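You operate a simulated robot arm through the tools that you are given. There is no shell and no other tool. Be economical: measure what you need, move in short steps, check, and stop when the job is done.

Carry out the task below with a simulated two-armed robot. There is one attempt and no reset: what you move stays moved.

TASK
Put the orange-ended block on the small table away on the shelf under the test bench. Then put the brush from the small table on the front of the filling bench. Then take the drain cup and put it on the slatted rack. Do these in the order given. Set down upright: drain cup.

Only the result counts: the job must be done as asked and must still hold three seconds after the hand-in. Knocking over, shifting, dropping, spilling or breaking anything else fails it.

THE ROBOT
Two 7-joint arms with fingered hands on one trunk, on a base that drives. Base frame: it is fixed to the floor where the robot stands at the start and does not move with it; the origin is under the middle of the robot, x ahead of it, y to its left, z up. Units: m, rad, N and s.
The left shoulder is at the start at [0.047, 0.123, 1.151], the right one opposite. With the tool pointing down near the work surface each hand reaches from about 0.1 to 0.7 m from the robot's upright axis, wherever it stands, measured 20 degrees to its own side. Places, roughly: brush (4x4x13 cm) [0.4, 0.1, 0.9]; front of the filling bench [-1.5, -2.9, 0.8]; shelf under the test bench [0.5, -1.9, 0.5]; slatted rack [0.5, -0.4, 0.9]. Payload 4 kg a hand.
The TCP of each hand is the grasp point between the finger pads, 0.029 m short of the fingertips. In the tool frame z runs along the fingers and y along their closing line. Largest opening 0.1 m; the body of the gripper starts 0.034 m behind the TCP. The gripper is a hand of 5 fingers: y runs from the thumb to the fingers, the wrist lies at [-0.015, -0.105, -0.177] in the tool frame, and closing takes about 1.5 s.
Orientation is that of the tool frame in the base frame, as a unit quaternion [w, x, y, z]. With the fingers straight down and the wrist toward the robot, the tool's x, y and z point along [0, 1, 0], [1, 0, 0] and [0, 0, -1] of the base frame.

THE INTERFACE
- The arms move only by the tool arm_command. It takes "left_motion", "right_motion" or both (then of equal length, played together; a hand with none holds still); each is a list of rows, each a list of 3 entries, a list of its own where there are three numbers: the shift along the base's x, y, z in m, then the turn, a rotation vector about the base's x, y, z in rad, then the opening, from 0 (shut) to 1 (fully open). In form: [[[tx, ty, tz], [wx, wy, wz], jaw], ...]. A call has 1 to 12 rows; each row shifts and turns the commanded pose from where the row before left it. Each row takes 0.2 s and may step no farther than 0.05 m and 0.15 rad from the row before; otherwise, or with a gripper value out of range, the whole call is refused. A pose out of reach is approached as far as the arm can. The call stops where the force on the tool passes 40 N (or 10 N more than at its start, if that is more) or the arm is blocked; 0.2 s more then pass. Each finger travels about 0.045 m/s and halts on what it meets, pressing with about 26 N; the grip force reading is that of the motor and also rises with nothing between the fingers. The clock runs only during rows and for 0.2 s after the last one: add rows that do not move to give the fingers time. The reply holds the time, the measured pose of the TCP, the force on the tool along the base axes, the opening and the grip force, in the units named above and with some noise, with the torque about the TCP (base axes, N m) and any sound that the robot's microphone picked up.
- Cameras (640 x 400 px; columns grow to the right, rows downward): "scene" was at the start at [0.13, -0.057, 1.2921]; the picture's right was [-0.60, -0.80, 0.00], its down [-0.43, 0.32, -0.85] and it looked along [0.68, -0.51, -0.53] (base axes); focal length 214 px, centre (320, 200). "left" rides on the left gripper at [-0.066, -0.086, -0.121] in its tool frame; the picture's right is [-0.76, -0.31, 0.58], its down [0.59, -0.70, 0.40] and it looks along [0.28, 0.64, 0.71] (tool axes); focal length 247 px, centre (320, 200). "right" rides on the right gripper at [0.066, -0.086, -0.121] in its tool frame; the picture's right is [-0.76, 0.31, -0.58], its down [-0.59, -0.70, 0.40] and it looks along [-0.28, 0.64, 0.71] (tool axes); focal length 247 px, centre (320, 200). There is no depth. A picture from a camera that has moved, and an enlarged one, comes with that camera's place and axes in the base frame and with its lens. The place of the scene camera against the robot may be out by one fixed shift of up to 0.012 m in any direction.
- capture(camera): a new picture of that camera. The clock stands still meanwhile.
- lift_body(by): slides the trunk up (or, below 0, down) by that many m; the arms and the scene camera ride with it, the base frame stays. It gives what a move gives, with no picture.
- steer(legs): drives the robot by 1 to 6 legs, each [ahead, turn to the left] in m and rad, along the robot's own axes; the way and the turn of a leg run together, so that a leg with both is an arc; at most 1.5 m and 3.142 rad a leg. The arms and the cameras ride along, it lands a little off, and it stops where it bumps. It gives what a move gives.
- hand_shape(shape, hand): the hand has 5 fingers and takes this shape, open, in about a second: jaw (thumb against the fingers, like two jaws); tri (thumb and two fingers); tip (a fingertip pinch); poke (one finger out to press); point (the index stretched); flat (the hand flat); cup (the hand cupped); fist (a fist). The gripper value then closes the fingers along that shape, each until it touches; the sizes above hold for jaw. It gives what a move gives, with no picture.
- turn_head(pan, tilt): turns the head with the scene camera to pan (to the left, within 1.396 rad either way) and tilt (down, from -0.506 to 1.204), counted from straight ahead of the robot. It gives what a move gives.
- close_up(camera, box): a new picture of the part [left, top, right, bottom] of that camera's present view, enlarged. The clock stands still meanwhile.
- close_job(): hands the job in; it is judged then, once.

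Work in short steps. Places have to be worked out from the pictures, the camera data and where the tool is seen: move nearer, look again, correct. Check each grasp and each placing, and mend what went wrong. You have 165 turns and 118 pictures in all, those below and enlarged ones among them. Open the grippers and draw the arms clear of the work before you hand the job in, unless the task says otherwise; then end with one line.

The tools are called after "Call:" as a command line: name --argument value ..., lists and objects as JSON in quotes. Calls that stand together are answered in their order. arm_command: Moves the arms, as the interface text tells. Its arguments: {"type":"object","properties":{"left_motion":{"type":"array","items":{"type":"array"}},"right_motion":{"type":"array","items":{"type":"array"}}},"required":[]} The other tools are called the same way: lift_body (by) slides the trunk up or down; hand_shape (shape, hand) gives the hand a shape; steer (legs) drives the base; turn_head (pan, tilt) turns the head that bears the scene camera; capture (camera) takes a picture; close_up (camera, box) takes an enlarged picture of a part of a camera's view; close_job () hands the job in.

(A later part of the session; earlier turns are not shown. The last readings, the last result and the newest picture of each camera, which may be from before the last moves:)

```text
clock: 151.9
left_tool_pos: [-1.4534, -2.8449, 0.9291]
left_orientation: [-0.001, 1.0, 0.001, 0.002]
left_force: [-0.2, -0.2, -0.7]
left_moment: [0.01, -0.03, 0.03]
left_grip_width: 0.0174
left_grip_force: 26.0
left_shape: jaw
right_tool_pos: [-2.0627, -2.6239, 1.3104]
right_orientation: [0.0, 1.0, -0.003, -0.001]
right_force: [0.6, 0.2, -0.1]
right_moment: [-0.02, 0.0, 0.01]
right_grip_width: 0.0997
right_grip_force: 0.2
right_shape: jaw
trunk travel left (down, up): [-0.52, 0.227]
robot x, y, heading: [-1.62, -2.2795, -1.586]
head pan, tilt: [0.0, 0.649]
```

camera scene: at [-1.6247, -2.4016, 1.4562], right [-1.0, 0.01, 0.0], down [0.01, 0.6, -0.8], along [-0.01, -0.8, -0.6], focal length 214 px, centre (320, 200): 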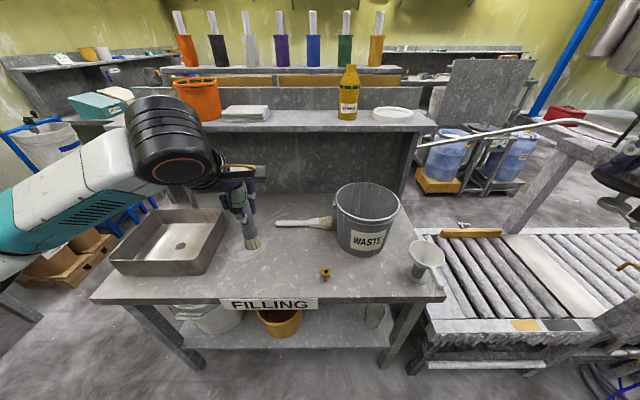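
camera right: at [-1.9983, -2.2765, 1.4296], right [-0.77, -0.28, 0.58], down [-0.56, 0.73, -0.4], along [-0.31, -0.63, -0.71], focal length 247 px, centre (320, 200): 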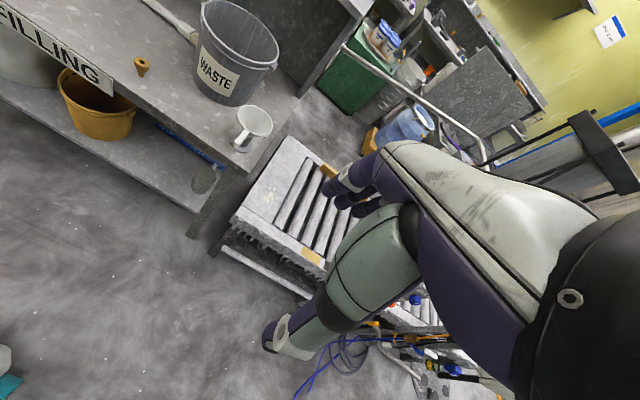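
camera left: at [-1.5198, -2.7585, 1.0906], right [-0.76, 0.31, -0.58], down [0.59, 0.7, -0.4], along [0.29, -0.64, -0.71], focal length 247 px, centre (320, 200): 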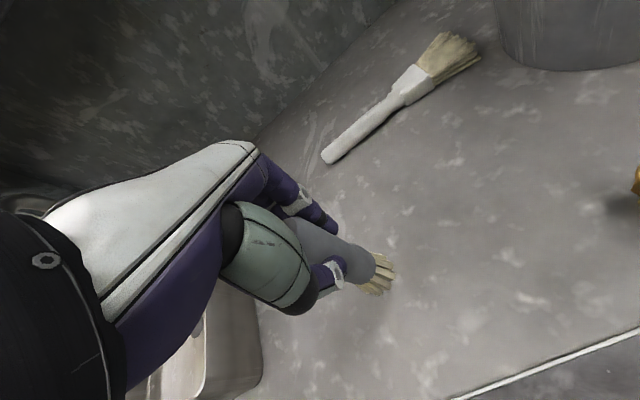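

Still free (force -0.7 N), so I lower it further in 3 mm steps.

Call:
arm_command --left_motion '[[[0, 0, -0.003], [0, 0, 0], 0], [[0, 0, -0.003], [0, 0, 0], 0], [[0, 0, -0.003], [0, 0, 0], 0], [[0, 0, 0], [0, 0, 0], 0]]'

Call:
close_up --camera "left" --box '[270, 180, 470, 305]'

```text
clock: 152.9
left_tool_pos: [-1.4556, -2.8451, 0.9253]
left_orientation: [0.003, 1.0, 0.002, 0.002]
left_force: [-1.4, 2.0, 21.8]
left_moment: [-0.03, 0.04, 0.01]
left_grip_width: 0.0179
left_grip_force: 26.1
left_shape: jaw
right_tool_pos: [-2.0645, -2.6212, 1.3107]
right_orientation: [0.001, 1.0, -0.004, 0.001]
right_force: [-0.1, -0.3, 0.0]
right_moment: [-0.01, 0.01, -0.05]
right_grip_width: 0.0996
right_grip_force: 0.1
right_shape: jaw
trunk travel left (down, up): [-0.52, 0.227]
robot x, y, heading: [-1.6253, -2.2791, -1.584]
head pan, tilt: [0.0, 0.649]
```

```text
3.20 times, centred on (370, 242) of left
camera zoom: at [-1.5211, -2.7582, 1.0464], right [-0.76, 0.3, -0.58], down [0.59, 0.7, -0.4], along [0.29, -0.65, -0.71], focal length 790 px, centre (160, 64)
```

zoom: 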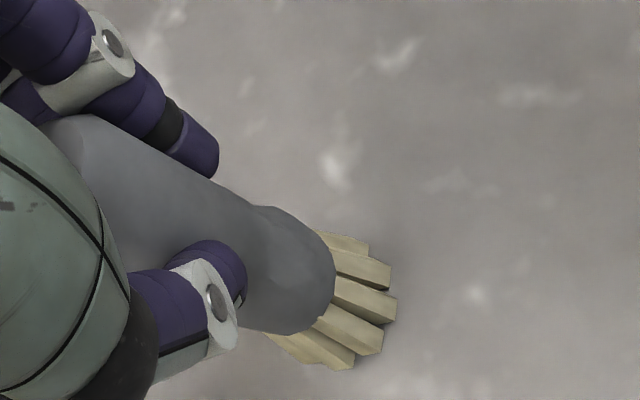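

The brush stands on the bench (22 N). I relieve the pressure and open slowly.

Call:
arm_command --left_motion '[[[0, 0, 0.003], [0, 0, 0], 0], [[0, 0, 0.0015], [0, 0, 0], 0], [[0, 0, 0], [0, 0, 0], 0.3], [[0, 0, 0], [0, 0, 0], 0.45], [[0, 0, 0], [0, 0, 0], 0.6], [[0, 0, 0], [0, 0, 0], 0.8], [[0, 0, 0], [0, 0, 0], 1], [[0, 0, 0], [0, 0, 0], 1], [[0, 0, 0], [0, 0, 0], 1]]'

Call:
capture --camera "left"

```text
clock: 154.9
left_tool_pos: [-1.4534, -2.8436, 0.926]
left_orientation: [-0.001, 1.0, 0.001, 0.002]
left_force: [0.0, 1.1, 0.4]
left_moment: [-0.03, 0.01, -0.03]
left_grip_width: 0.0996
left_grip_force: 0.0
left_shape: jaw
right_tool_pos: [-2.0631, -2.6232, 1.3086]
right_orientation: [0.0, 1.0, -0.004, 0.0]
right_force: [-0.3, 0.8, 0.5]
right_moment: [0.0, 0.05, 0.03]
right_grip_width: 0.0996
right_grip_force: 0.0
right_shape: jaw
trunk travel left (down, up): [-0.52, 0.227]
robot x, y, heading: [-1.6242, -2.2824, -1.583]
head pan, tilt: [0.0, 0.649]
```

```text
56 pictures are left
camera left: at [-1.5202, -2.7587, 1.0472], right [-0.76, 0.31, -0.58], down [0.59, 0.7, -0.4], along [0.29, -0.64, -0.71], focal length 247 px, centre (320, 200)
```

left: 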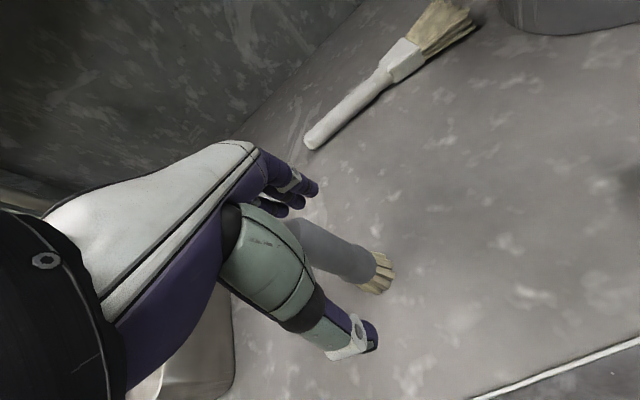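

The brush stands freely. I raise the hand straight up, then check.

Call:
arm_command --left_motion '[[[0, 0, 0.03], [0, 0, 0], 1], [[0, 0, 0.04], [0, 0, 0], 1], [[0, 0, 0.045], [0, 0, 0], 1], [[0, 0, 0.045], [0, 0, 0], 1], [[0, 0, 0.045], [0, 0, 0], 1], [[0, 0.04, 0.03], [0, 0, 0], 1], [[0, 0.04, 0.01], [0, 0, 0], 1], [[0, 0.04, 0], [0, 0, 0], 1]]'

Call:
capture --camera "scene"

```text
clock: 156.7
left_tool_pos: [-1.4498, -2.7211, 1.1746]
left_orientation: [-0.001, 1.0, 0.001, 0.002]
left_force: [-0.4, -1.0, 0.4]
left_moment: [0.02, -0.02, 0.0]
left_grip_width: 0.0999
left_grip_force: 0.1
left_shape: jaw
right_tool_pos: [-2.0628, -2.6226, 1.3097]
right_orientation: [0.0, 1.0, -0.005, -0.001]
right_force: [0.3, 0.7, -0.6]
right_moment: [-0.02, 0.0, 0.01]
right_grip_width: 0.0998
right_grip_force: 0.1
right_shape: jaw
trunk travel left (down, up): [-0.52, 0.227]
robot x, y, heading: [-1.6281, -2.2784, -1.579]
head pan, tilt: [0.0, 0.649]
```

```text
55 pictures are left
camera scene: at [-1.6252, -2.4003, 1.4563], right [-1.0, 0.01, 0.0], down [0.01, 0.6, -0.8], along [-0.01, -0.8, -0.6], focal length 214 px, centre (320, 200)
```

scene: 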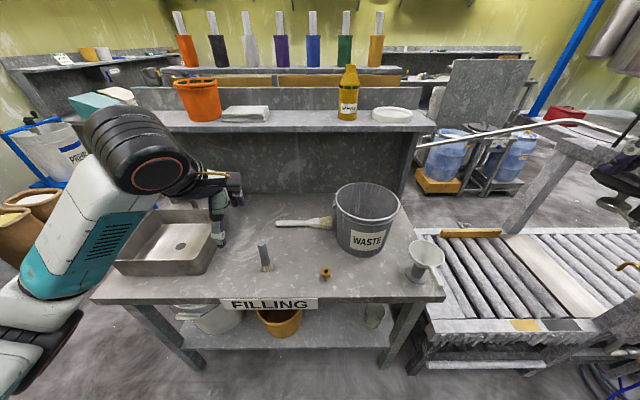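

The brush stands at the front of the filling bench. Next is the drain cup: I back off and drive to face the left part of the test bench at about [-0.8,-1.19].

Call:
steer --legs '[[-0.5, 0], [0, 2.176], [1.02, 0], [0, -0.596]]'

Call:
turn_head --pan 0.1 --tilt 0.6

Call:
capture --camera "scene"

```text
clock: 171.4
left_tool_pos: [-0.3517, -1.0079, 1.1738]
left_orientation: [-0.001, 0.697, 0.717, 0.0]
left_force: [0.2, 1.0, -0.6]
left_moment: [-0.02, 0.0, 0.03]
left_grip_width: 0.1
left_grip_force: 0.0
left_shape: jaw
right_tool_pos: [-0.4323, -1.6233, 1.3096]
right_orientation: [0.0, 0.7, 0.714, 0.0]
right_force: [-0.7, -0.1, -0.1]
right_moment: [-0.03, -0.01, 0.01]
right_grip_width: 0.1
right_grip_force: 0.1
right_shape: jaw
trunk travel left (down, up): [-0.52, 0.227]
robot x, y, heading: [-0.7865, -1.1937, 0.016]
head pan, tilt: [0.0, 0.649]
```

```text
clock: 172.1
left_tool_pos: [-0.3516, -1.0073, 1.1742]
left_orientation: [-0.002, 0.695, 0.719, 0.0]
left_force: [-0.5, 0.3, -0.2]
left_moment: [0.02, 0.01, 0.01]
left_grip_width: 0.0999
left_grip_force: 0.0
left_shape: jaw
right_tool_pos: [-0.432, -1.6227, 1.3096]
right_orientation: [-0.001, 0.7, 0.714, 0.0]
right_force: [-0.6, -0.3, 0.3]
right_moment: [0.0, 0.06, -0.02]
right_grip_width: 0.0996
right_grip_force: 0.1
right_shape: jaw
trunk travel left (down, up): [-0.52, 0.227]
robot x, y, heading: [-0.7897, -1.1959, 0.017]
head pan, tilt: [0.099, 0.6]
```

```text
54 pictures are left
camera scene: at [-0.6676, -1.1845, 1.4604], right [0.12, -0.99, 0.0], down [-0.56, -0.07, -0.82], along [0.82, 0.1, -0.57], focal length 214 px, centre (320, 200)
```

scene: 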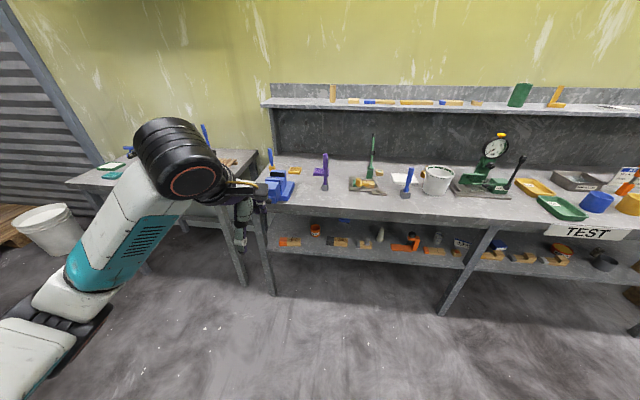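

I extend the hand forward a bit (still well short of the bench edge) and lower the trunk.

Call:
arm_command --left_motion '[[[0.04, -0.01, 0], [0, 0, 0], 1], [[0.04, -0.01, 0], [0, 0, 0], 1], [[0.04, -0.01, 0], [0, 0, -0.02], 1]]'

Call:
lift_body --by -0.4

Call:
lift_body --by -0.1

Call:
capture --camera "left"

Call:
capture --camera "scene"

```text
clock: 172.8
left_tool_pos: [-0.2285, -1.0371, 1.1738]
left_orientation: [-0.003, 0.703, 0.711, 0.002]
left_force: [0.2, -0.2, 0.1]
left_moment: [0.02, 0.04, 0.0]
left_grip_width: 0.0999
left_grip_force: 0.0
left_shape: jaw
right_tool_pos: [-0.4319, -1.6227, 1.3098]
right_orientation: [-0.001, 0.7, 0.714, 0.0]
right_force: [0.0, -0.3, -0.3]
right_moment: [0.0, 0.01, 0.0]
right_grip_width: 0.0997
right_grip_force: 0.1
right_shape: jaw
trunk travel left (down, up): [-0.52, 0.227]
robot x, y, heading: [-0.7848, -1.1943, 0.018]
head pan, tilt: [0.099, 0.6]
```

```text
clock: 176.7
left_tool_pos: [-0.232, -1.036, 0.7739]
left_orientation: [-0.002, 0.703, 0.712, 0.0]
left_force: [-0.1, 0.5, -0.6]
left_moment: [0.0, -0.01, -0.02]
left_grip_width: 0.1
left_grip_force: 0.1
left_shape: jaw
right_tool_pos: [-0.4313, -1.6219, 0.9096]
right_orientation: [0.0, 0.699, 0.715, 0.001]
right_force: [0.0, 1.1, 0.4]
right_moment: [0.0, -0.02, -0.04]
right_grip_width: 0.0999
right_grip_force: 0.0
right_shape: jaw
trunk travel left (down, up): [-0.12, 0.627]
robot x, y, heading: [-0.7872, -1.1922, 0.015]
head pan, tilt: [0.099, 0.6]
```

```text
clock: 178.0
left_tool_pos: [-0.2317, -1.0374, 0.675]
left_orientation: [-0.002, 0.702, 0.712, 0.001]
left_force: [-0.9, 0.0, 0.0]
left_moment: [-0.02, 0.02, -0.01]
left_grip_width: 0.0999
left_grip_force: 0.0
left_shape: jaw
right_tool_pos: [-0.4322, -1.6227, 0.8103]
right_orientation: [0.001, 0.699, 0.715, 0.0]
right_force: [0.5, -0.6, -0.6]
right_moment: [0.03, 0.01, -0.02]
right_grip_width: 0.0998
right_grip_force: 0.0
right_shape: jaw
trunk travel left (down, up): [-0.02, 0.727]
robot x, y, heading: [-0.7883, -1.1944, 0.021]
head pan, tilt: [0.099, 0.6]
```

```text
53 pictures are left
camera left: at [-0.3173, -1.1043, 0.7954], right [-0.3, -0.76, -0.58], down [-0.71, 0.58, -0.4], along [0.64, 0.29, -0.71], focal length 247 px, centre (320, 200)
```

left: 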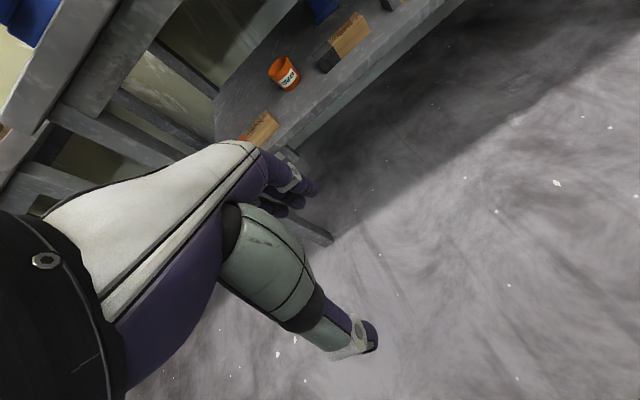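

```text
52 pictures are left
camera scene: at [-0.5163, -1.1819, 0.9431], right [0.12, -0.99, 0.0], down [-0.56, -0.07, -0.82], along [0.82, 0.1, -0.57], focal length 214 px, centre (320, 200)
```

scene: 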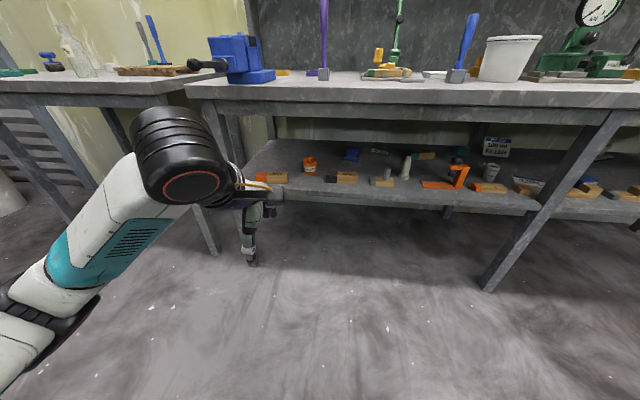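

I pitch the fingers forward by 0.5 rad and lower to z≈0.60 here in free space, then roll forward 0.33 m.

Call:
arm_command --left_motion '[[[0, 0, -0.014], [0, -0.1, 0], 1], [[0, 0, -0.014], [0, -0.1, 0], 1], [[0, 0, -0.014], [0, -0.1, 0], 1], [[0, 0, -0.014], [0, -0.1, 0], 1], [[0, 0, -0.014], [0, -0.1, 0], 1]]'

Call:
steer --legs '[[0.33, -0.02]]'

Call:
capture --camera "left"

Call:
capture --camera "scene"

```text
clock: 179.2
left_tool_pos: [-0.2229, -1.0398, 0.6003]
left_orientation: [0.175, 0.68, 0.69, 0.176]
left_force: [-0.3, -0.6, 0.0]
left_moment: [-0.02, -0.01, 0.01]
left_grip_width: 0.0999
left_grip_force: 0.1
left_shape: jaw
left hand out of reach, approached as far as the arm can: row 3, 4
right_tool_pos: [-0.4322, -1.6222, 0.8098]
right_orientation: [0.0, 0.699, 0.715, 0.0]
right_force: [0.1, 0.0, 0.0]
right_moment: [0.0, 0.0, 0.01]
right_grip_width: 0.0997
right_grip_force: 0.1
right_shape: jaw
trunk travel left (down, up): [-0.02, 0.727]
robot x, y, heading: [-0.7887, -1.1921, 0.018]
head pan, tilt: [0.099, 0.6]
```

```text
clock: 181.4
left_tool_pos: [0.1156, -1.0417, 0.6008]
left_orientation: [0.175, 0.685, 0.686, 0.174]
left_force: [-0.1, -0.8, 0.8]
left_moment: [0.02, 0.0, 0.0]
left_grip_width: 0.0997
left_grip_force: 0.0
left_shape: jaw
right_tool_pos: [-0.1005, -1.6221, 0.81]
right_orientation: [0.0, 0.704, 0.71, -0.001]
right_force: [-0.4, -0.7, 0.1]
right_moment: [-0.01, 0.0, -0.01]
right_grip_width: 0.0998
right_grip_force: 0.1
right_shape: jaw
trunk travel left (down, up): [-0.02, 0.727]
robot x, y, heading: [-0.4534, -1.1921, 0.013]
head pan, tilt: [0.099, 0.6]
```

```text
51 pictures are left
camera left: at [-0.0174, -1.1075, 0.6672], right [0.01, -0.76, -0.65], down [-0.43, 0.59, -0.69], along [0.9, 0.28, -0.32], focal length 247 px, centre (320, 200)
```

left: 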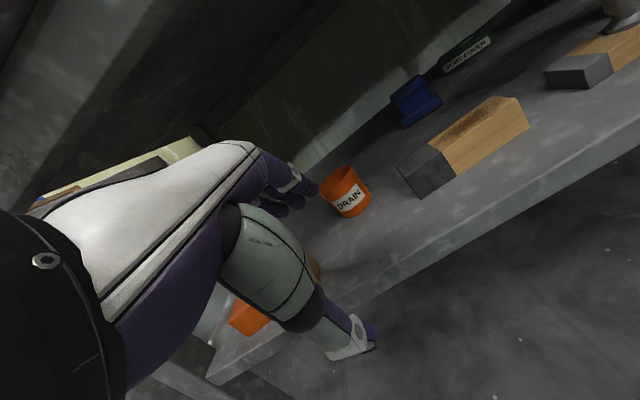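

```text
50 pictures are left
camera scene: at [-0.1787, -1.1815, 0.943], right [0.1, -0.99, 0.0], down [-0.56, -0.06, -0.82], along [0.82, 0.09, -0.57], focal length 214 px, centre (320, 200)
```

scene: 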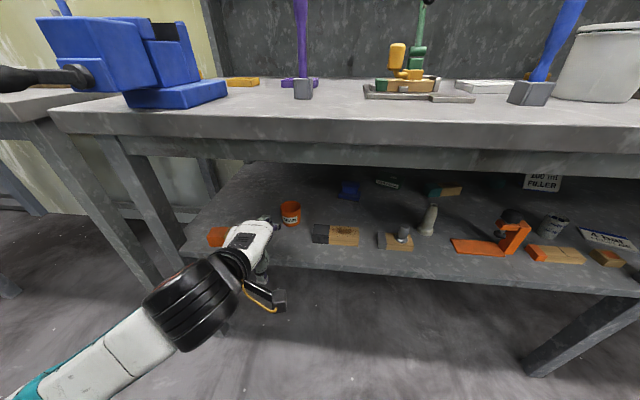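

I zoom in on the cup from both cameras to triangulate it.

Call:
close_up --camera "left" --box '[300, 150, 400, 230]'

Call:
close_up --camera "scene" --box '[200, 170, 360, 290]'

```text
5.00 times, centred on (350, 190) of left
camera zoom: at [-0.0174, -1.1075, 0.6672], right [0.01, -0.76, -0.65], down [-0.43, 0.59, -0.69], along [0.9, 0.28, -0.32], focal length 1235 px, centre (170, 250)
```

zoom: 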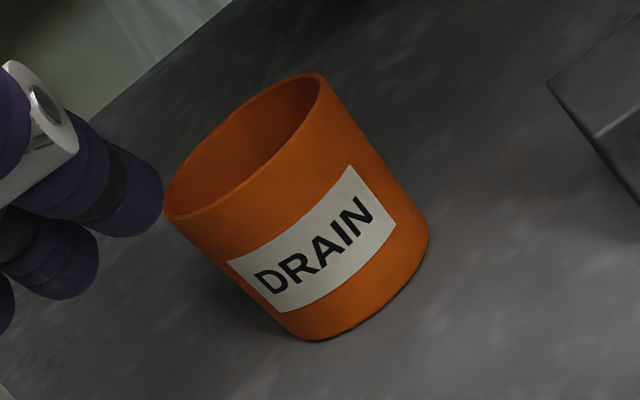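

```text
3.33 times, centred on (280, 230) of scene
camera zoom: at [-0.1787, -1.1815, 0.943], right [0.1, -0.99, 0.0], down [-0.56, -0.06, -0.82], along [0.82, 0.09, -0.57], focal length 715 px, centre (453, 100)
```

zoom: 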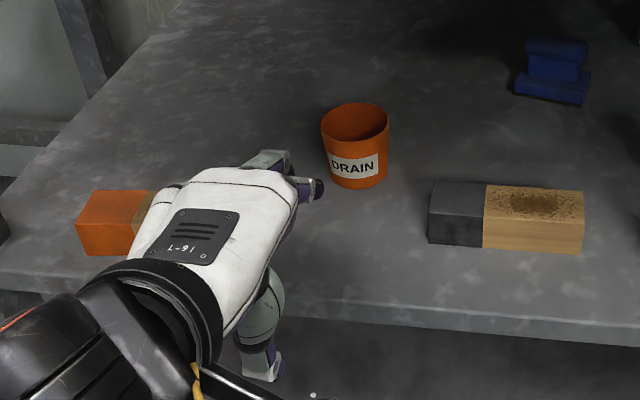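

The cup is centred at about [0.316,-1.040], rim z≈0.561, 6 cm wide, and it looks empty. I move the pitched hand in at z 0.60 so that the fingers pass over the rim.

Call:
arm_command --left_motion '[[[0.04, 0, 0], [0, 0, 0], 1], [[0.04, 0, 0], [0, 0, 0], 1], [[0.04, 0, 0], [0, 0, 0], 1], [[0.04, 0, 0], [0, 0, 0], 1], [[0.022, 0, 0], [0, 0, 0], 1], [[0, 0, 0], [0, 0, 0], 1]]'

Call:
capture --camera "left"

Call:
close_up --camera "scene" --box '[160, 100, 400, 260]'

```text
clock: 182.8
left_tool_pos: [0.2979, -1.0421, 0.6025]
left_orientation: [0.175, 0.685, 0.686, 0.174]
left_force: [0.0, -1.5, 0.1]
left_moment: [-0.01, 0.0, -0.02]
left_grip_width: 0.0997
left_grip_force: 0.0
left_shape: jaw
right_tool_pos: [-0.1, -1.6233, 0.8085]
right_orientation: [0.0, 0.704, 0.71, 0.001]
right_force: [-0.5, 0.3, -0.7]
right_moment: [-0.01, 0.04, 0.0]
right_grip_width: 0.0995
right_grip_force: 0.0
right_shape: jaw
trunk travel left (down, up): [-0.02, 0.727]
robot x, y, heading: [-0.4526, -1.1893, 0.004]
head pan, tilt: [0.099, 0.6]
```

```text
47 pictures are left
camera left: at [0.1636, -1.108, 0.6676], right [0.01, -0.76, -0.65], down [-0.43, 0.59, -0.69], along [0.9, 0.28, -0.32], focal length 247 px, centre (320, 200)
```

left: 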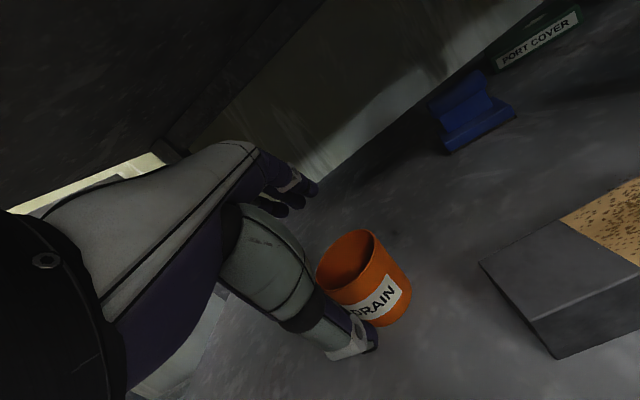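

```text
2.50 times, centred on (280, 180) of scene
camera zoom: at [-0.1786, -1.1816, 0.9429], right [0.1, -0.99, 0.0], down [-0.56, -0.06, -0.82], along [0.82, 0.09, -0.57], focal length 536 px, centre (420, 250)
```

zoom: 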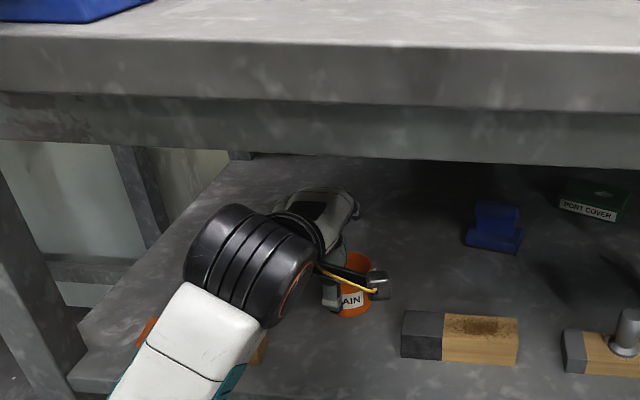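

The cup centre is confirmed at about [0.318,-1.043]. I swing the hand down over it: level out while lowering to z≈0.547.

Call:
arm_command --left_motion '[[[0.004, 0, -0.008], [0, 0.09, 0], 1], [[0.004, 0, -0.011], [0, 0.09, 0], 1], [[0.004, 0, -0.011], [0, 0.09, 0], 1], [[0.004, 0, -0.012], [0, 0.09, 0], 1], [[0.004, 0, -0.012], [0, 0.09, 0], 1], [[0, 0, 0], [0, 0, 0], 1]]'

Call:
capture --camera "left"

Call:
close_up --camera "scene" --box '[160, 100, 400, 260]'

```text
clock: 184.2
left_tool_pos: [0.3197, -1.042, 0.5462]
left_orientation: [0.017, 0.706, 0.707, 0.016]
left_force: [0.4, -0.1, -0.4]
left_moment: [0.0, -0.01, -0.01]
left_grip_width: 0.0998
left_grip_force: 0.0
left_shape: jaw
right_tool_pos: [-0.0996, -1.6227, 0.8102]
right_orientation: [0.0, 0.704, 0.71, 0.0]
right_force: [0.1, -0.1, -0.7]
right_moment: [-0.01, -0.02, -0.03]
right_grip_width: 0.0995
right_grip_force: 0.2
right_shape: jaw
trunk travel left (down, up): [-0.02, 0.727]
robot x, y, heading: [-0.453, -1.1899, 0.006]
head pan, tilt: [0.099, 0.6]
```

```text
45 pictures are left
camera left: at [0.2269, -1.1077, 0.6642], right [-0.28, -0.76, -0.59], down [-0.68, 0.59, -0.43], along [0.67, 0.28, -0.68], focal length 247 px, centre (320, 200)
```

left: 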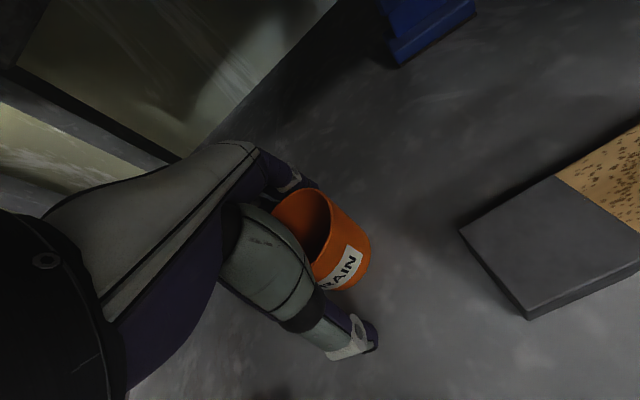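

```text
2.50 times, centred on (280, 180) of scene
camera zoom: at [-0.1786, -1.1816, 0.9429], right [0.1, -0.99, 0.0], down [-0.56, -0.06, -0.82], along [0.82, 0.09, -0.57], focal length 536 px, centre (420, 250)
```

zoom: 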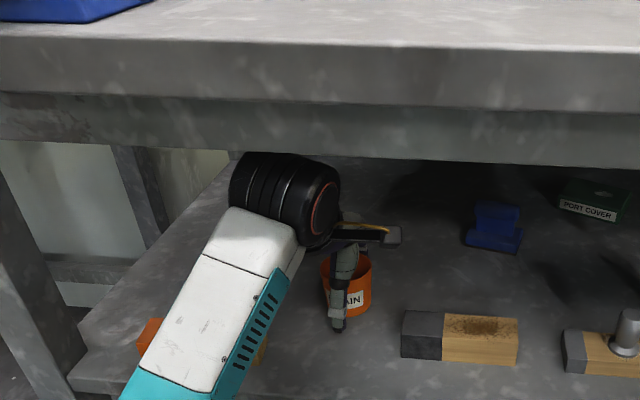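

I zoom in to verify that the fingers are outside the far rim before closing.

Call:
close_up --camera "left" --box '[240, 150, 400, 250]'

```text
4.00 times, centred on (320, 200) of left
camera zoom: at [0.2269, -1.1077, 0.6642], right [-0.28, -0.76, -0.59], down [-0.68, 0.59, -0.43], along [0.67, 0.28, -0.68], focal length 988 px, centre (320, 200)
```

zoom: 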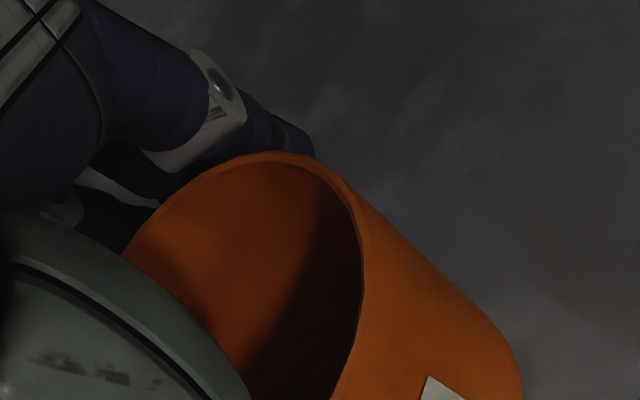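

The cup is empty and the fingers are outside the far rim. I close the hand.

Call:
arm_command --left_motion '[[[0, 0, 0], [0, 0, 0], 0.8], [[0, 0, 0], [0, 0, 0], 0.6], [[0, 0, 0], [0, 0, 0], 0.4], [[0, 0, 0], [0, 0, 0], 0.3], [[0, 0, 0], [0, 0, 0], 0.2], [[0, 0, 0], [0, 0, 0], 0.2], [[0, 0, 0], [0, 0, 0], 0.2], [[0, 0, 0], [0, 0, 0], 0.2]]'

Call:
capture --camera "left"

```text
clock: 186.0
left_tool_pos: [0.3197, -1.0426, 0.5463]
left_orientation: [0.018, 0.706, 0.707, 0.015]
left_force: [-1.1, 0.0, 1.4]
left_moment: [-0.03, -0.01, 0.0]
left_grip_width: 0.0442
left_grip_force: 25.9
left_shape: jaw
right_tool_pos: [-0.0989, -1.6223, 0.8091]
right_orientation: [0.0, 0.704, 0.71, 0.001]
right_force: [-0.1, 0.8, 0.0]
right_moment: [0.0, 0.03, 0.02]
right_grip_width: 0.0999
right_grip_force: 0.1
right_shape: jaw
trunk travel left (down, up): [-0.02, 0.727]
robot x, y, heading: [-0.4474, -1.1925, 0.007]
head pan, tilt: [0.099, 0.6]
```

```text
42 pictures are left
camera left: at [0.2267, -1.1075, 0.6642], right [-0.28, -0.76, -0.59], down [-0.68, 0.59, -0.43], along [0.67, 0.28, -0.68], focal length 247 px, centre (320, 200)
```

left: 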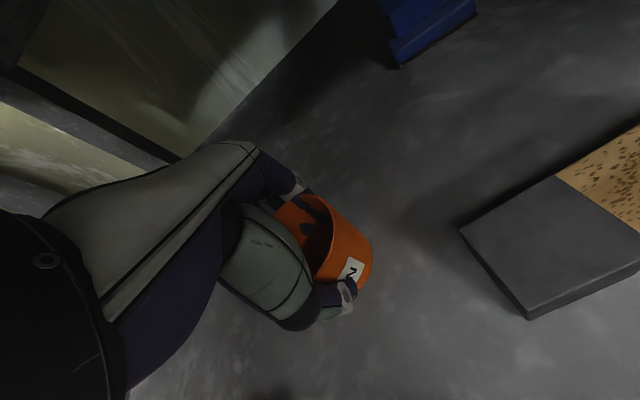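

The fingers' relation to the rim isn't clear, so I zoom in.

Call:
close_up --camera "left" --box '[230, 160, 410, 340]'

Call:
close_up --camera "scene" --box '[240, 160, 340, 240]'

```text
2.22 times, centred on (320, 250) of left
camera zoom: at [0.2267, -1.1075, 0.6642], right [-0.28, -0.76, -0.59], down [-0.68, 0.59, -0.43], along [0.67, 0.28, -0.68], focal length 549 px, centre (320, 89)
```

zoom: 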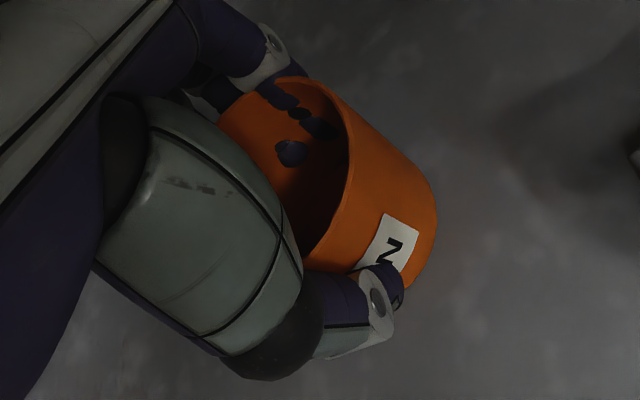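

```text
5.00 times, centred on (290, 200) of scene
camera zoom: at [-0.1786, -1.1816, 0.9429], right [0.1, -0.99, 0.0], down [-0.56, -0.06, -0.82], along [0.82, 0.09, -0.57], focal length 1072 px, centre (470, 200)
```

zoom: 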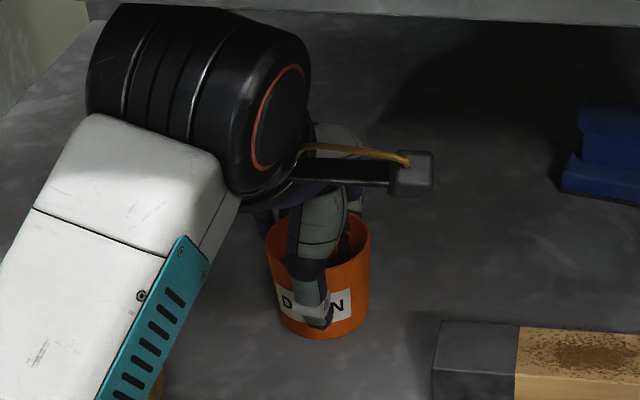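

The fingertips merely show through the thin wall; the grip is firm at 26 N. I lift 2.5 cm while pitching slightly (the cup is empty) to keep the wrist below the apron, and check.

Call:
arm_command --left_motion '[[[0, 0, 0.007], [0, 0, 0], 0.2], [[0, 0, 0.006], [0, -0.08, 0], 0.2], [[0, 0, 0.006], [0, -0.08, 0], 0.2], [[0, 0, 0.006], [0, -0.08, 0], 0.2], [[0, 0, 0], [0, 0, 0], 0.2]]'

Call:
capture --camera "left"

```text
clock: 187.2
left_tool_pos: [0.319, -1.0438, 0.5724]
left_orientation: [0.103, 0.7, 0.7, 0.101]
left_force: [1.0, 0.1, -0.6]
left_moment: [-0.01, 0.03, 0.02]
left_grip_width: 0.0444
left_grip_force: 26.1
left_shape: jaw
right_tool_pos: [-0.0999, -1.6228, 0.8102]
right_orientation: [0.0, 0.704, 0.71, 0.0]
right_force: [-0.1, -0.2, 0.7]
right_moment: [0.02, 0.02, 0.01]
right_grip_width: 0.0997
right_grip_force: 0.1
right_shape: jaw
trunk travel left (down, up): [-0.02, 0.727]
robot x, y, heading: [-0.4487, -1.1855, 0.011]
head pan, tilt: [0.099, 0.6]
```

```text
39 pictures are left
camera left: at [0.2017, -1.1095, 0.6647], right [-0.13, -0.76, -0.64], down [-0.56, 0.59, -0.58], along [0.82, 0.28, -0.5], focal length 247 px, centre (320, 200)
```

left: 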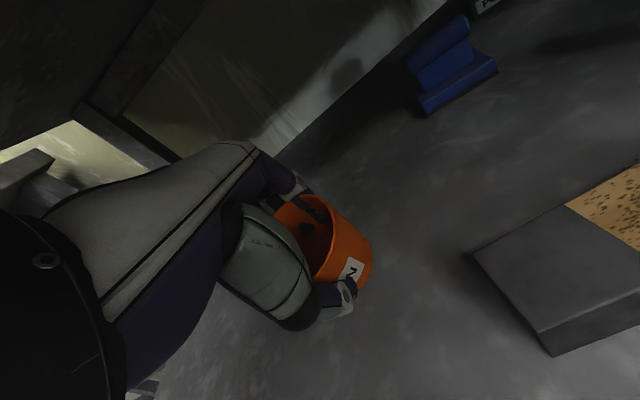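

The cup is lifted with the hand. I draw it straight out toward the robot.

Call:
arm_command --left_motion '[[[-0.03, 0, 0], [0, 0, 0], 0.2], [[-0.035, 0, 0], [0, 0, 0], 0.2], [[-0.035, 0, 0], [0, 0, 0], 0.2], [[-0.035, 0, 0], [0, 0, 0], 0.2], [[-0.03, 0, 0], [0, 0, 0], 0.2]]'

Call:
capture --camera "scene"

```text
clock: 188.4
left_tool_pos: [0.1526, -1.0443, 0.574]
left_orientation: [0.102, 0.699, 0.7, 0.101]
left_force: [-0.4, -0.4, -1.2]
left_moment: [0.04, 0.02, 0.0]
left_grip_width: 0.0444
left_grip_force: 25.8
left_shape: jaw
right_tool_pos: [-0.1001, -1.6232, 0.8098]
right_orientation: [0.0, 0.705, 0.71, 0.0]
right_force: [0.8, -0.2, -0.5]
right_moment: [0.0, 0.03, -0.02]
right_grip_width: 0.0996
right_grip_force: 0.1
right_shape: jaw
trunk travel left (down, up): [-0.02, 0.727]
robot x, y, heading: [-0.4513, -1.1907, 0.004]
head pan, tilt: [0.099, 0.6]
```

```text
38 pictures are left
camera scene: at [-0.1786, -1.1815, 0.9429], right [0.1, -0.99, 0.0], down [-0.56, -0.06, -0.82], along [0.82, 0.09, -0.57], focal length 214 px, centre (320, 200)
```

scene: 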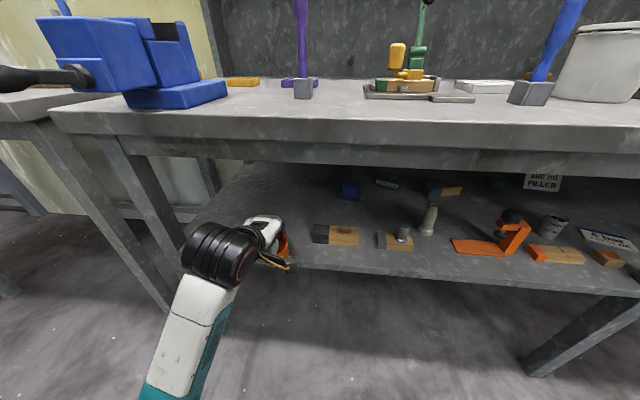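

The cup is out. I back off, raise the trunk and level the hand.

Call:
steer --legs '[[-0.38, 0]]'

Call:
lift_body --by 0.4

Call:
lift_body --by 0.22

Call:
arm_command --left_motion '[[[0, 0, 0], [0, 0.1, 0], 0.2], [[0, 0, 0], [0, 0.1, 0], 0.2], [[0, 0, 0], [0, 0.09, 0], 0.2], [[0, 0, 0], [0, 0, 0], 0.2]]'

Call:
capture --camera "left"

```text
clock: 190.8
left_tool_pos: [-0.2225, -1.0467, 0.5728]
left_orientation: [0.102, 0.699, 0.701, 0.101]
left_force: [0.6, 0.0, 0.2]
left_moment: [0.0, -0.01, -0.05]
left_grip_width: 0.0444
left_grip_force: 26.1
left_shape: jaw
right_tool_pos: [-0.4756, -1.6246, 0.8093]
right_orientation: [0.001, 0.703, 0.711, 0.001]
right_force: [-0.1, 0.6, 0.7]
right_moment: [0.0, 0.03, 0.01]
right_grip_width: 0.0999
right_grip_force: 0.0
right_shape: jaw
trunk travel left (down, up): [-0.02, 0.727]
robot x, y, heading: [-0.8295, -1.1928, 0.006]
head pan, tilt: [0.099, 0.6]
```

```text
clock: 194.6
left_tool_pos: [-0.2224, -1.0451, 0.9722]
left_orientation: [0.102, 0.699, 0.7, 0.101]
left_force: [-0.5, 0.4, -0.3]
left_moment: [-0.03, -0.03, -0.01]
left_grip_width: 0.0445
left_grip_force: 25.8
left_shape: jaw
right_tool_pos: [-0.4755, -1.6236, 1.21]
right_orientation: [0.0, 0.703, 0.711, 0.0]
right_force: [0.6, 0.0, 0.1]
right_moment: [0.0, 0.0, 0.02]
right_grip_width: 0.0997
right_grip_force: 0.1
right_shape: jaw
trunk travel left (down, up): [-0.42, 0.327]
robot x, y, heading: [-0.8274, -1.195, 0.012]
head pan, tilt: [0.099, 0.6]
```

```text
clock: 197.0
left_tool_pos: [-0.2229, -1.0466, 1.194]
left_orientation: [0.102, 0.699, 0.701, 0.101]
left_force: [0.7, 0.3, -0.8]
left_moment: [0.01, 0.02, -0.03]
left_grip_width: 0.0445
left_grip_force: 26.0
left_shape: jaw
right_tool_pos: [-0.4747, -1.6256, 1.4299]
right_orientation: [0.0, 0.703, 0.711, -0.001]
right_force: [0.2, -0.1, -0.1]
right_moment: [0.02, -0.01, 0.02]
right_grip_width: 0.0998
right_grip_force: 0.0
right_shape: jaw
trunk travel left (down, up): [-0.64, 0.107]
robot x, y, heading: [-0.8278, -1.1919, 0.004]
head pan, tilt: [0.099, 0.6]
```

```text
clock: 198.0
left_tool_pos: [-0.223, -1.0455, 1.193]
left_orientation: [-0.001, 0.706, 0.709, -0.001]
left_force: [-0.1, -0.2, 0.4]
left_moment: [0.0, 0.01, -0.01]
left_grip_width: 0.0444
left_grip_force: 26.1
left_shape: jaw
right_tool_pos: [-0.4754, -1.6248, 1.4303]
right_orientation: [0.0, 0.703, 0.711, 0.0]
right_force: [0.3, -0.8, -0.1]
right_moment: [-0.01, -0.01, 0.02]
right_grip_width: 0.0999
right_grip_force: 0.1
right_shape: jaw
trunk travel left (down, up): [-0.64, 0.107]
robot x, y, heading: [-0.8269, -1.1917, 0.01]
head pan, tilt: [0.099, 0.6]
```

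```text
37 pictures are left
camera left: at [-0.308, -1.1113, 1.3156], right [-0.31, -0.76, -0.58], down [-0.71, 0.59, -0.4], along [0.64, 0.29, -0.72], focal length 247 px, centre (320, 200)
```

left: 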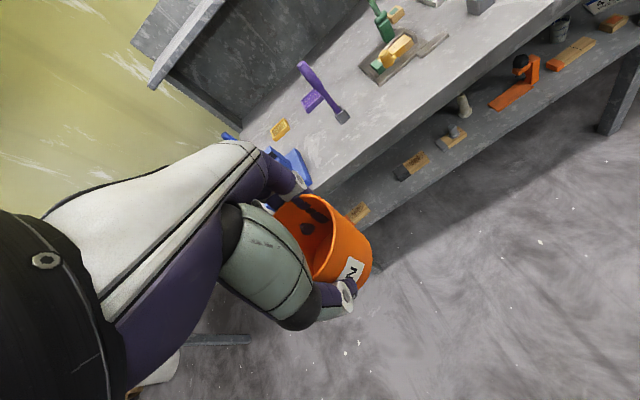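

The cup is held upright at z 1.19. I drive to in front of the small table's rack.

Call:
steer --legs '[[0, 1.107], [0.859, 0], [0, -1.117], [0.2, 0]]'

Call:
turn_head --pan 0.0 --tilt 0.85

Call:
capture --camera "scene"

Call:
capture --camera "left"

```text
clock: 209.4
left_tool_pos: [0.3176, -0.2114, 1.1925]
left_orientation: [-0.001, 0.689, 0.724, -0.002]
left_force: [0.0, 0.8, 0.0]
left_moment: [0.03, 0.01, -0.03]
left_grip_width: 0.0438
left_grip_force: 26.0
left_shape: jaw
right_tool_pos: [0.0913, -0.8021, 1.43]
right_orientation: [-0.001, 0.686, 0.728, 0.0]
right_force: [0.0, -0.5, 0.8]
right_moment: [0.0, 0.04, -0.02]
right_grip_width: 0.1001
right_grip_force: 0.1
right_shape: jaw
trunk travel left (down, up): [-0.64, 0.107]
robot x, y, heading: [-0.2792, -0.3878, 0.055]
head pan, tilt: [0.099, 0.6]
```

```text
clock: 210.2
left_tool_pos: [0.3159, -0.2113, 1.1943]
left_orientation: [-0.001, 0.689, 0.725, -0.001]
left_force: [-0.2, 0.1, 0.2]
left_moment: [0.01, -0.01, 0.0]
left_grip_width: 0.0439
left_grip_force: 26.0
left_shape: jaw
right_tool_pos: [0.0909, -0.802, 1.4305]
right_orientation: [0.0, 0.686, 0.728, 0.0]
right_force: [0.0, -0.7, 0.0]
right_moment: [-0.01, -0.02, -0.01]
right_grip_width: 0.0999
right_grip_force: 0.0
right_shape: jaw
trunk travel left (down, up): [-0.64, 0.107]
robot x, y, heading: [-0.2812, -0.3841, 0.056]
head pan, tilt: [0.0, 0.85]
```

```text
36 pictures are left
camera scene: at [-0.1756, -0.3826, 1.56], right [0.05, -1.0, 0.0], down [-0.75, -0.04, -0.66], along [0.66, 0.04, -0.75], focal length 214 px, centre (320, 200)
```

scene: 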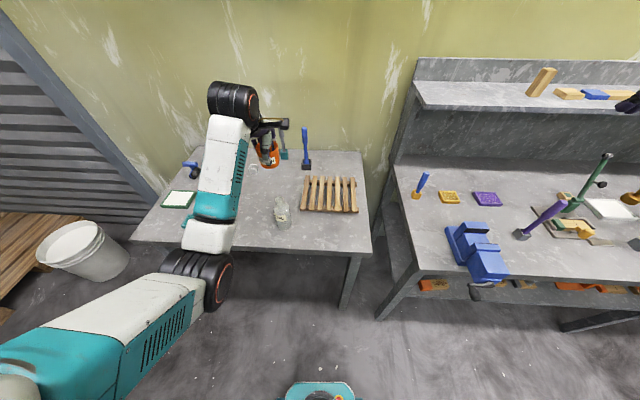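

```text
35 pictures are left
camera left: at [0.2334, -0.2814, 1.3155], right [-0.27, -0.77, -0.58], down [-0.73, 0.55, -0.4], along [0.62, 0.31, -0.71], focal length 247 px, centre (320, 200)
```

left: 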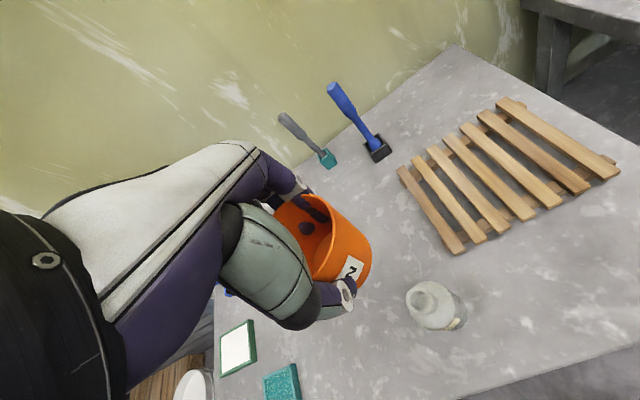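

The rack spans x 0.35–0.545, y -0.28 to -0.487 (slat tops z≈0.89), its centre near [0.45,-0.385]; the bottle is at [0.29,-0.22]. I roll 0.15 m closer and move the hand above the rack centre.

Call:
steer --legs '[[0.15, 0]]'

Call:
arm_command --left_motion '[[[0, -0.035, 0], [0, 0, -0.02], 0.2], [[0, -0.035, 0], [0, 0, -0.02], 0.2], [[-0.005, -0.035, 0], [0, 0, 0], 0.2], [[-0.005, -0.035, 0], [0, 0, 0], 0.2], [[-0.005, -0.035, -0.02], [0, 0, 0], 0.2], [[0, 0, -0.04], [0, 0, 0], 0.2], [[0, 0, -0.03], [0, 0, 0], 0.2]]'

Call:
capture --camera "left"

Call:
capture --camera "scene"

```text
clock: 211.6
left_tool_pos: [0.4713, -0.2022, 1.194]
left_orientation: [0.0, 0.689, 0.725, -0.002]
left_force: [-0.2, -0.3, -0.6]
left_moment: [0.04, 0.01, 0.0]
left_grip_width: 0.0441
left_grip_force: 25.7
left_shape: jaw
right_tool_pos: [0.2461, -0.794, 1.4287]
right_orientation: [0.0, 0.686, 0.728, 0.0]
right_force: [-0.3, 0.5, -0.5]
right_moment: [0.0, 0.04, 0.01]
right_grip_width: 0.0998
right_grip_force: 0.0
right_shape: jaw
trunk travel left (down, up): [-0.64, 0.107]
robot x, y, heading: [-0.1254, -0.3752, 0.055]
head pan, tilt: [0.0, 0.85]
```

```text
clock: 213.2
left_tool_pos: [0.4561, -0.379, 1.1046]
left_orientation: [-0.001, 0.704, 0.71, 0.0]
left_force: [0.1, 0.6, 0.0]
left_moment: [-0.01, 0.02, 0.0]
left_grip_width: 0.0438
left_grip_force: 25.6
left_shape: jaw
right_tool_pos: [0.2459, -0.7933, 1.4302]
right_orientation: [0.001, 0.686, 0.728, 0.001]
right_force: [0.4, 0.0, 0.2]
right_moment: [-0.02, -0.04, 0.01]
right_grip_width: 0.0998
right_grip_force: 0.1
right_shape: jaw
trunk travel left (down, up): [-0.64, 0.107]
robot x, y, heading: [-0.1274, -0.3787, 0.055]
head pan, tilt: [0.0, 0.85]
```

```text
34 pictures are left
camera left: at [0.3707, -0.4461, 1.2269], right [-0.3, -0.76, -0.58], down [-0.71, 0.58, -0.4], along [0.64, 0.29, -0.71], focal length 247 px, centre (320, 200)
```

left: 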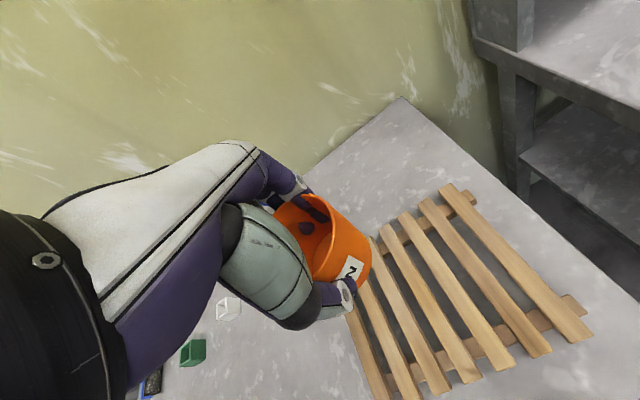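

```text
33 pictures are left
camera scene: at [-0.0205, -0.3747, 1.5599], right [0.05, -1.0, 0.0], down [-0.75, -0.04, -0.66], along [0.66, 0.04, -0.75], focal length 214 px, centre (320, 200)
```

scene: 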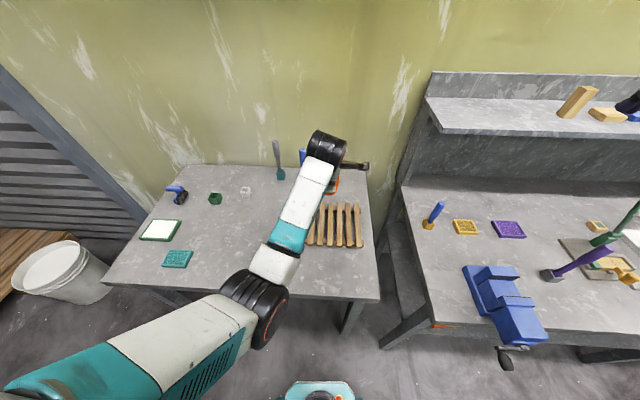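

The hand is over the rack centre. I shift 1 cm so the cup's centre falls between two slats, and descend to z≈0.955.

Call:
arm_command --left_motion '[[[-0.004, 0.009, -0.03], [0, 0, 0], 0.2], [[0, 0, -0.04], [0, 0, 0], 0.2], [[0, 0, -0.04], [0, 0, 0], 0.2], [[0, 0, -0.025], [0, 0, 0], 0.2], [[0, 0, -0.015], [0, 0, 0], 0.2], [[0, 0, 0], [0, 0, 0], 0.2]]'

Call:
capture --camera "left"

Call:
close_up --camera "scene" --box '[220, 120, 400, 320]'

```text
clock: 214.6
left_tool_pos: [0.4519, -0.3692, 0.9538]
left_orientation: [0.001, 0.704, 0.71, -0.001]
left_force: [0.7, 0.1, 0.1]
left_moment: [-0.03, 0.01, -0.01]
left_grip_width: 0.0436
left_grip_force: 26.0
left_shape: jaw
right_tool_pos: [0.2458, -0.7933, 1.4304]
right_orientation: [-0.001, 0.685, 0.728, -0.001]
right_force: [-0.2, 1.2, -0.1]
right_moment: [0.0, 0.02, 0.0]
right_grip_width: 0.0999
right_grip_force: 0.2
right_shape: jaw
trunk travel left (down, up): [-0.64, 0.107]
robot x, y, heading: [-0.1248, -0.3763, 0.053]
head pan, tilt: [0.0, 0.85]
```

```text
32 pictures are left
camera left: at [0.3671, -0.4363, 1.0748], right [-0.3, -0.76, -0.58], down [-0.71, 0.58, -0.4], along [0.64, 0.29, -0.71], focal length 247 px, centre (320, 200)
```

left: 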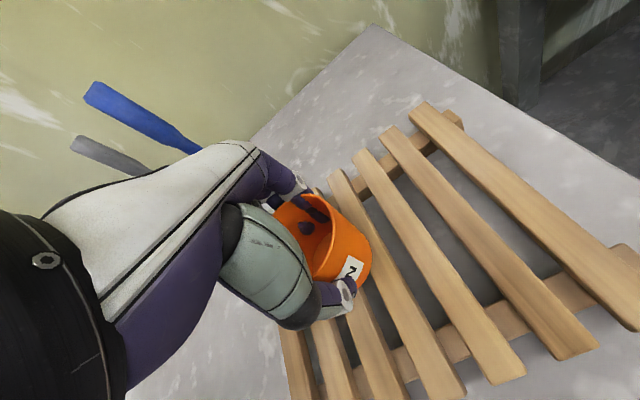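

```text
2.00 times, centred on (310, 220) of scene
camera zoom: at [-0.0207, -0.3741, 1.56], right [0.05, -1.0, 0.0], down [-0.75, -0.04, -0.66], along [0.66, 0.04, -0.75], focal length 429 px, centre (340, 160)
```

zoom: 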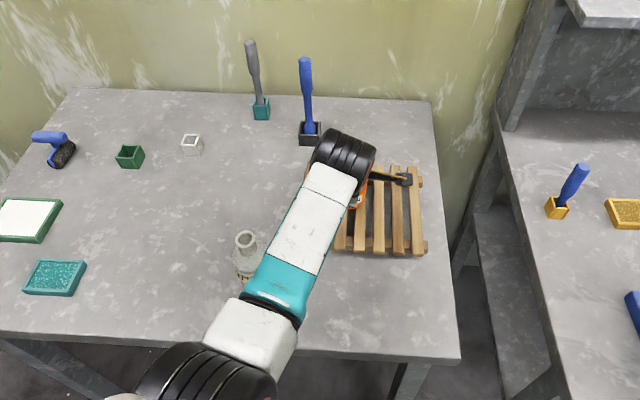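

The bottle stands undisturbed and the cup is just above the slats. I lower in small steps to contact.

Call:
arm_command --left_motion '[[[0, 0, -0.005], [0, 0, 0], 0.2], [[0, 0, -0.004], [0, 0, 0], 0.2], [[0, 0, -0.003], [0, 0, 0], 0.2], [[0, 0, -0.003], [0, 0, 0], 0.2], [[0, 0, 0], [0, 0, 0], 0.2]]'

```text
clock: 215.8
left_tool_pos: [0.452, -0.3698, 0.9379]
left_orientation: [0.001, 0.703, 0.711, -0.001]
left_force: [0.4, 0.8, 0.3]
left_moment: [0.04, 0.02, 0.0]
left_grip_width: 0.0438
left_grip_force: 26.0
left_shape: jaw
right_tool_pos: [0.2449, -0.7931, 1.4294]
right_orientation: [0.0, 0.686, 0.727, 0.001]
right_force: [-1.1, -0.5, -1.0]
right_moment: [0.02, 0.02, 0.01]
right_grip_width: 0.0998
right_grip_force: 0.1
right_shape: jaw
trunk travel left (down, up): [-0.64, 0.107]
robot x, y, heading: [-0.1273, -0.3768, 0.051]
head pan, tilt: [0.0, 0.85]
```

No contact yet; I continue in 3 mm steps.

Call:
arm_command --left_motion '[[[0, 0, -0.003], [0, 0, 0], 0.2], [[0, 0, -0.003], [0, 0, 0], 0.2], [[0, 0, 0], [0, 0, 0], 0.2]]'

Call:
close_up --camera "left" --box '[260, 160, 460, 320]'

```text
clock: 216.6
left_tool_pos: [0.4516, -0.3688, 0.9347]
left_orientation: [0.002, 0.703, 0.711, 0.001]
left_force: [-1.7, 0.3, 15.2]
left_moment: [-0.01, -0.09, 0.0]
left_grip_width: 0.0442
left_grip_force: 26.1
left_shape: jaw
right_tool_pos: [0.2437, -0.7936, 1.4302]
right_orientation: [0.0, 0.686, 0.727, 0.001]
right_force: [0.5, 0.2, 0.1]
right_moment: [0.0, 0.01, 0.0]
right_grip_width: 0.0997
right_grip_force: 0.1
right_shape: jaw
trunk travel left (down, up): [-0.64, 0.107]
robot x, y, heading: [-0.1243, -0.381, 0.049]
head pan, tilt: [0.0, 0.85]
```

```text
2.50 times, centred on (360, 240) of left
camera zoom: at [0.3664, -0.4364, 1.0565], right [-0.3, -0.76, -0.58], down [-0.71, 0.58, -0.4], along [0.64, 0.29, -0.71], focal length 617 px, centre (220, 100)
```

zoom: 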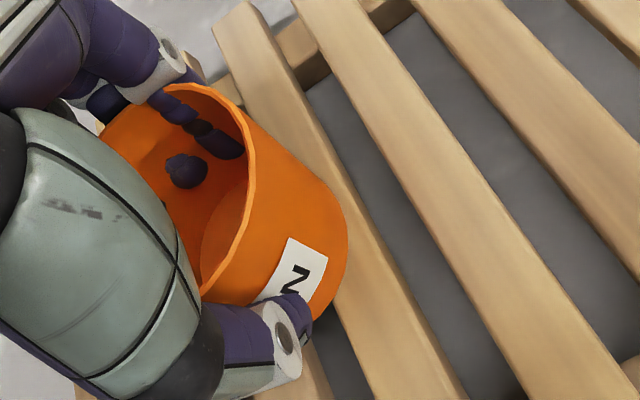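

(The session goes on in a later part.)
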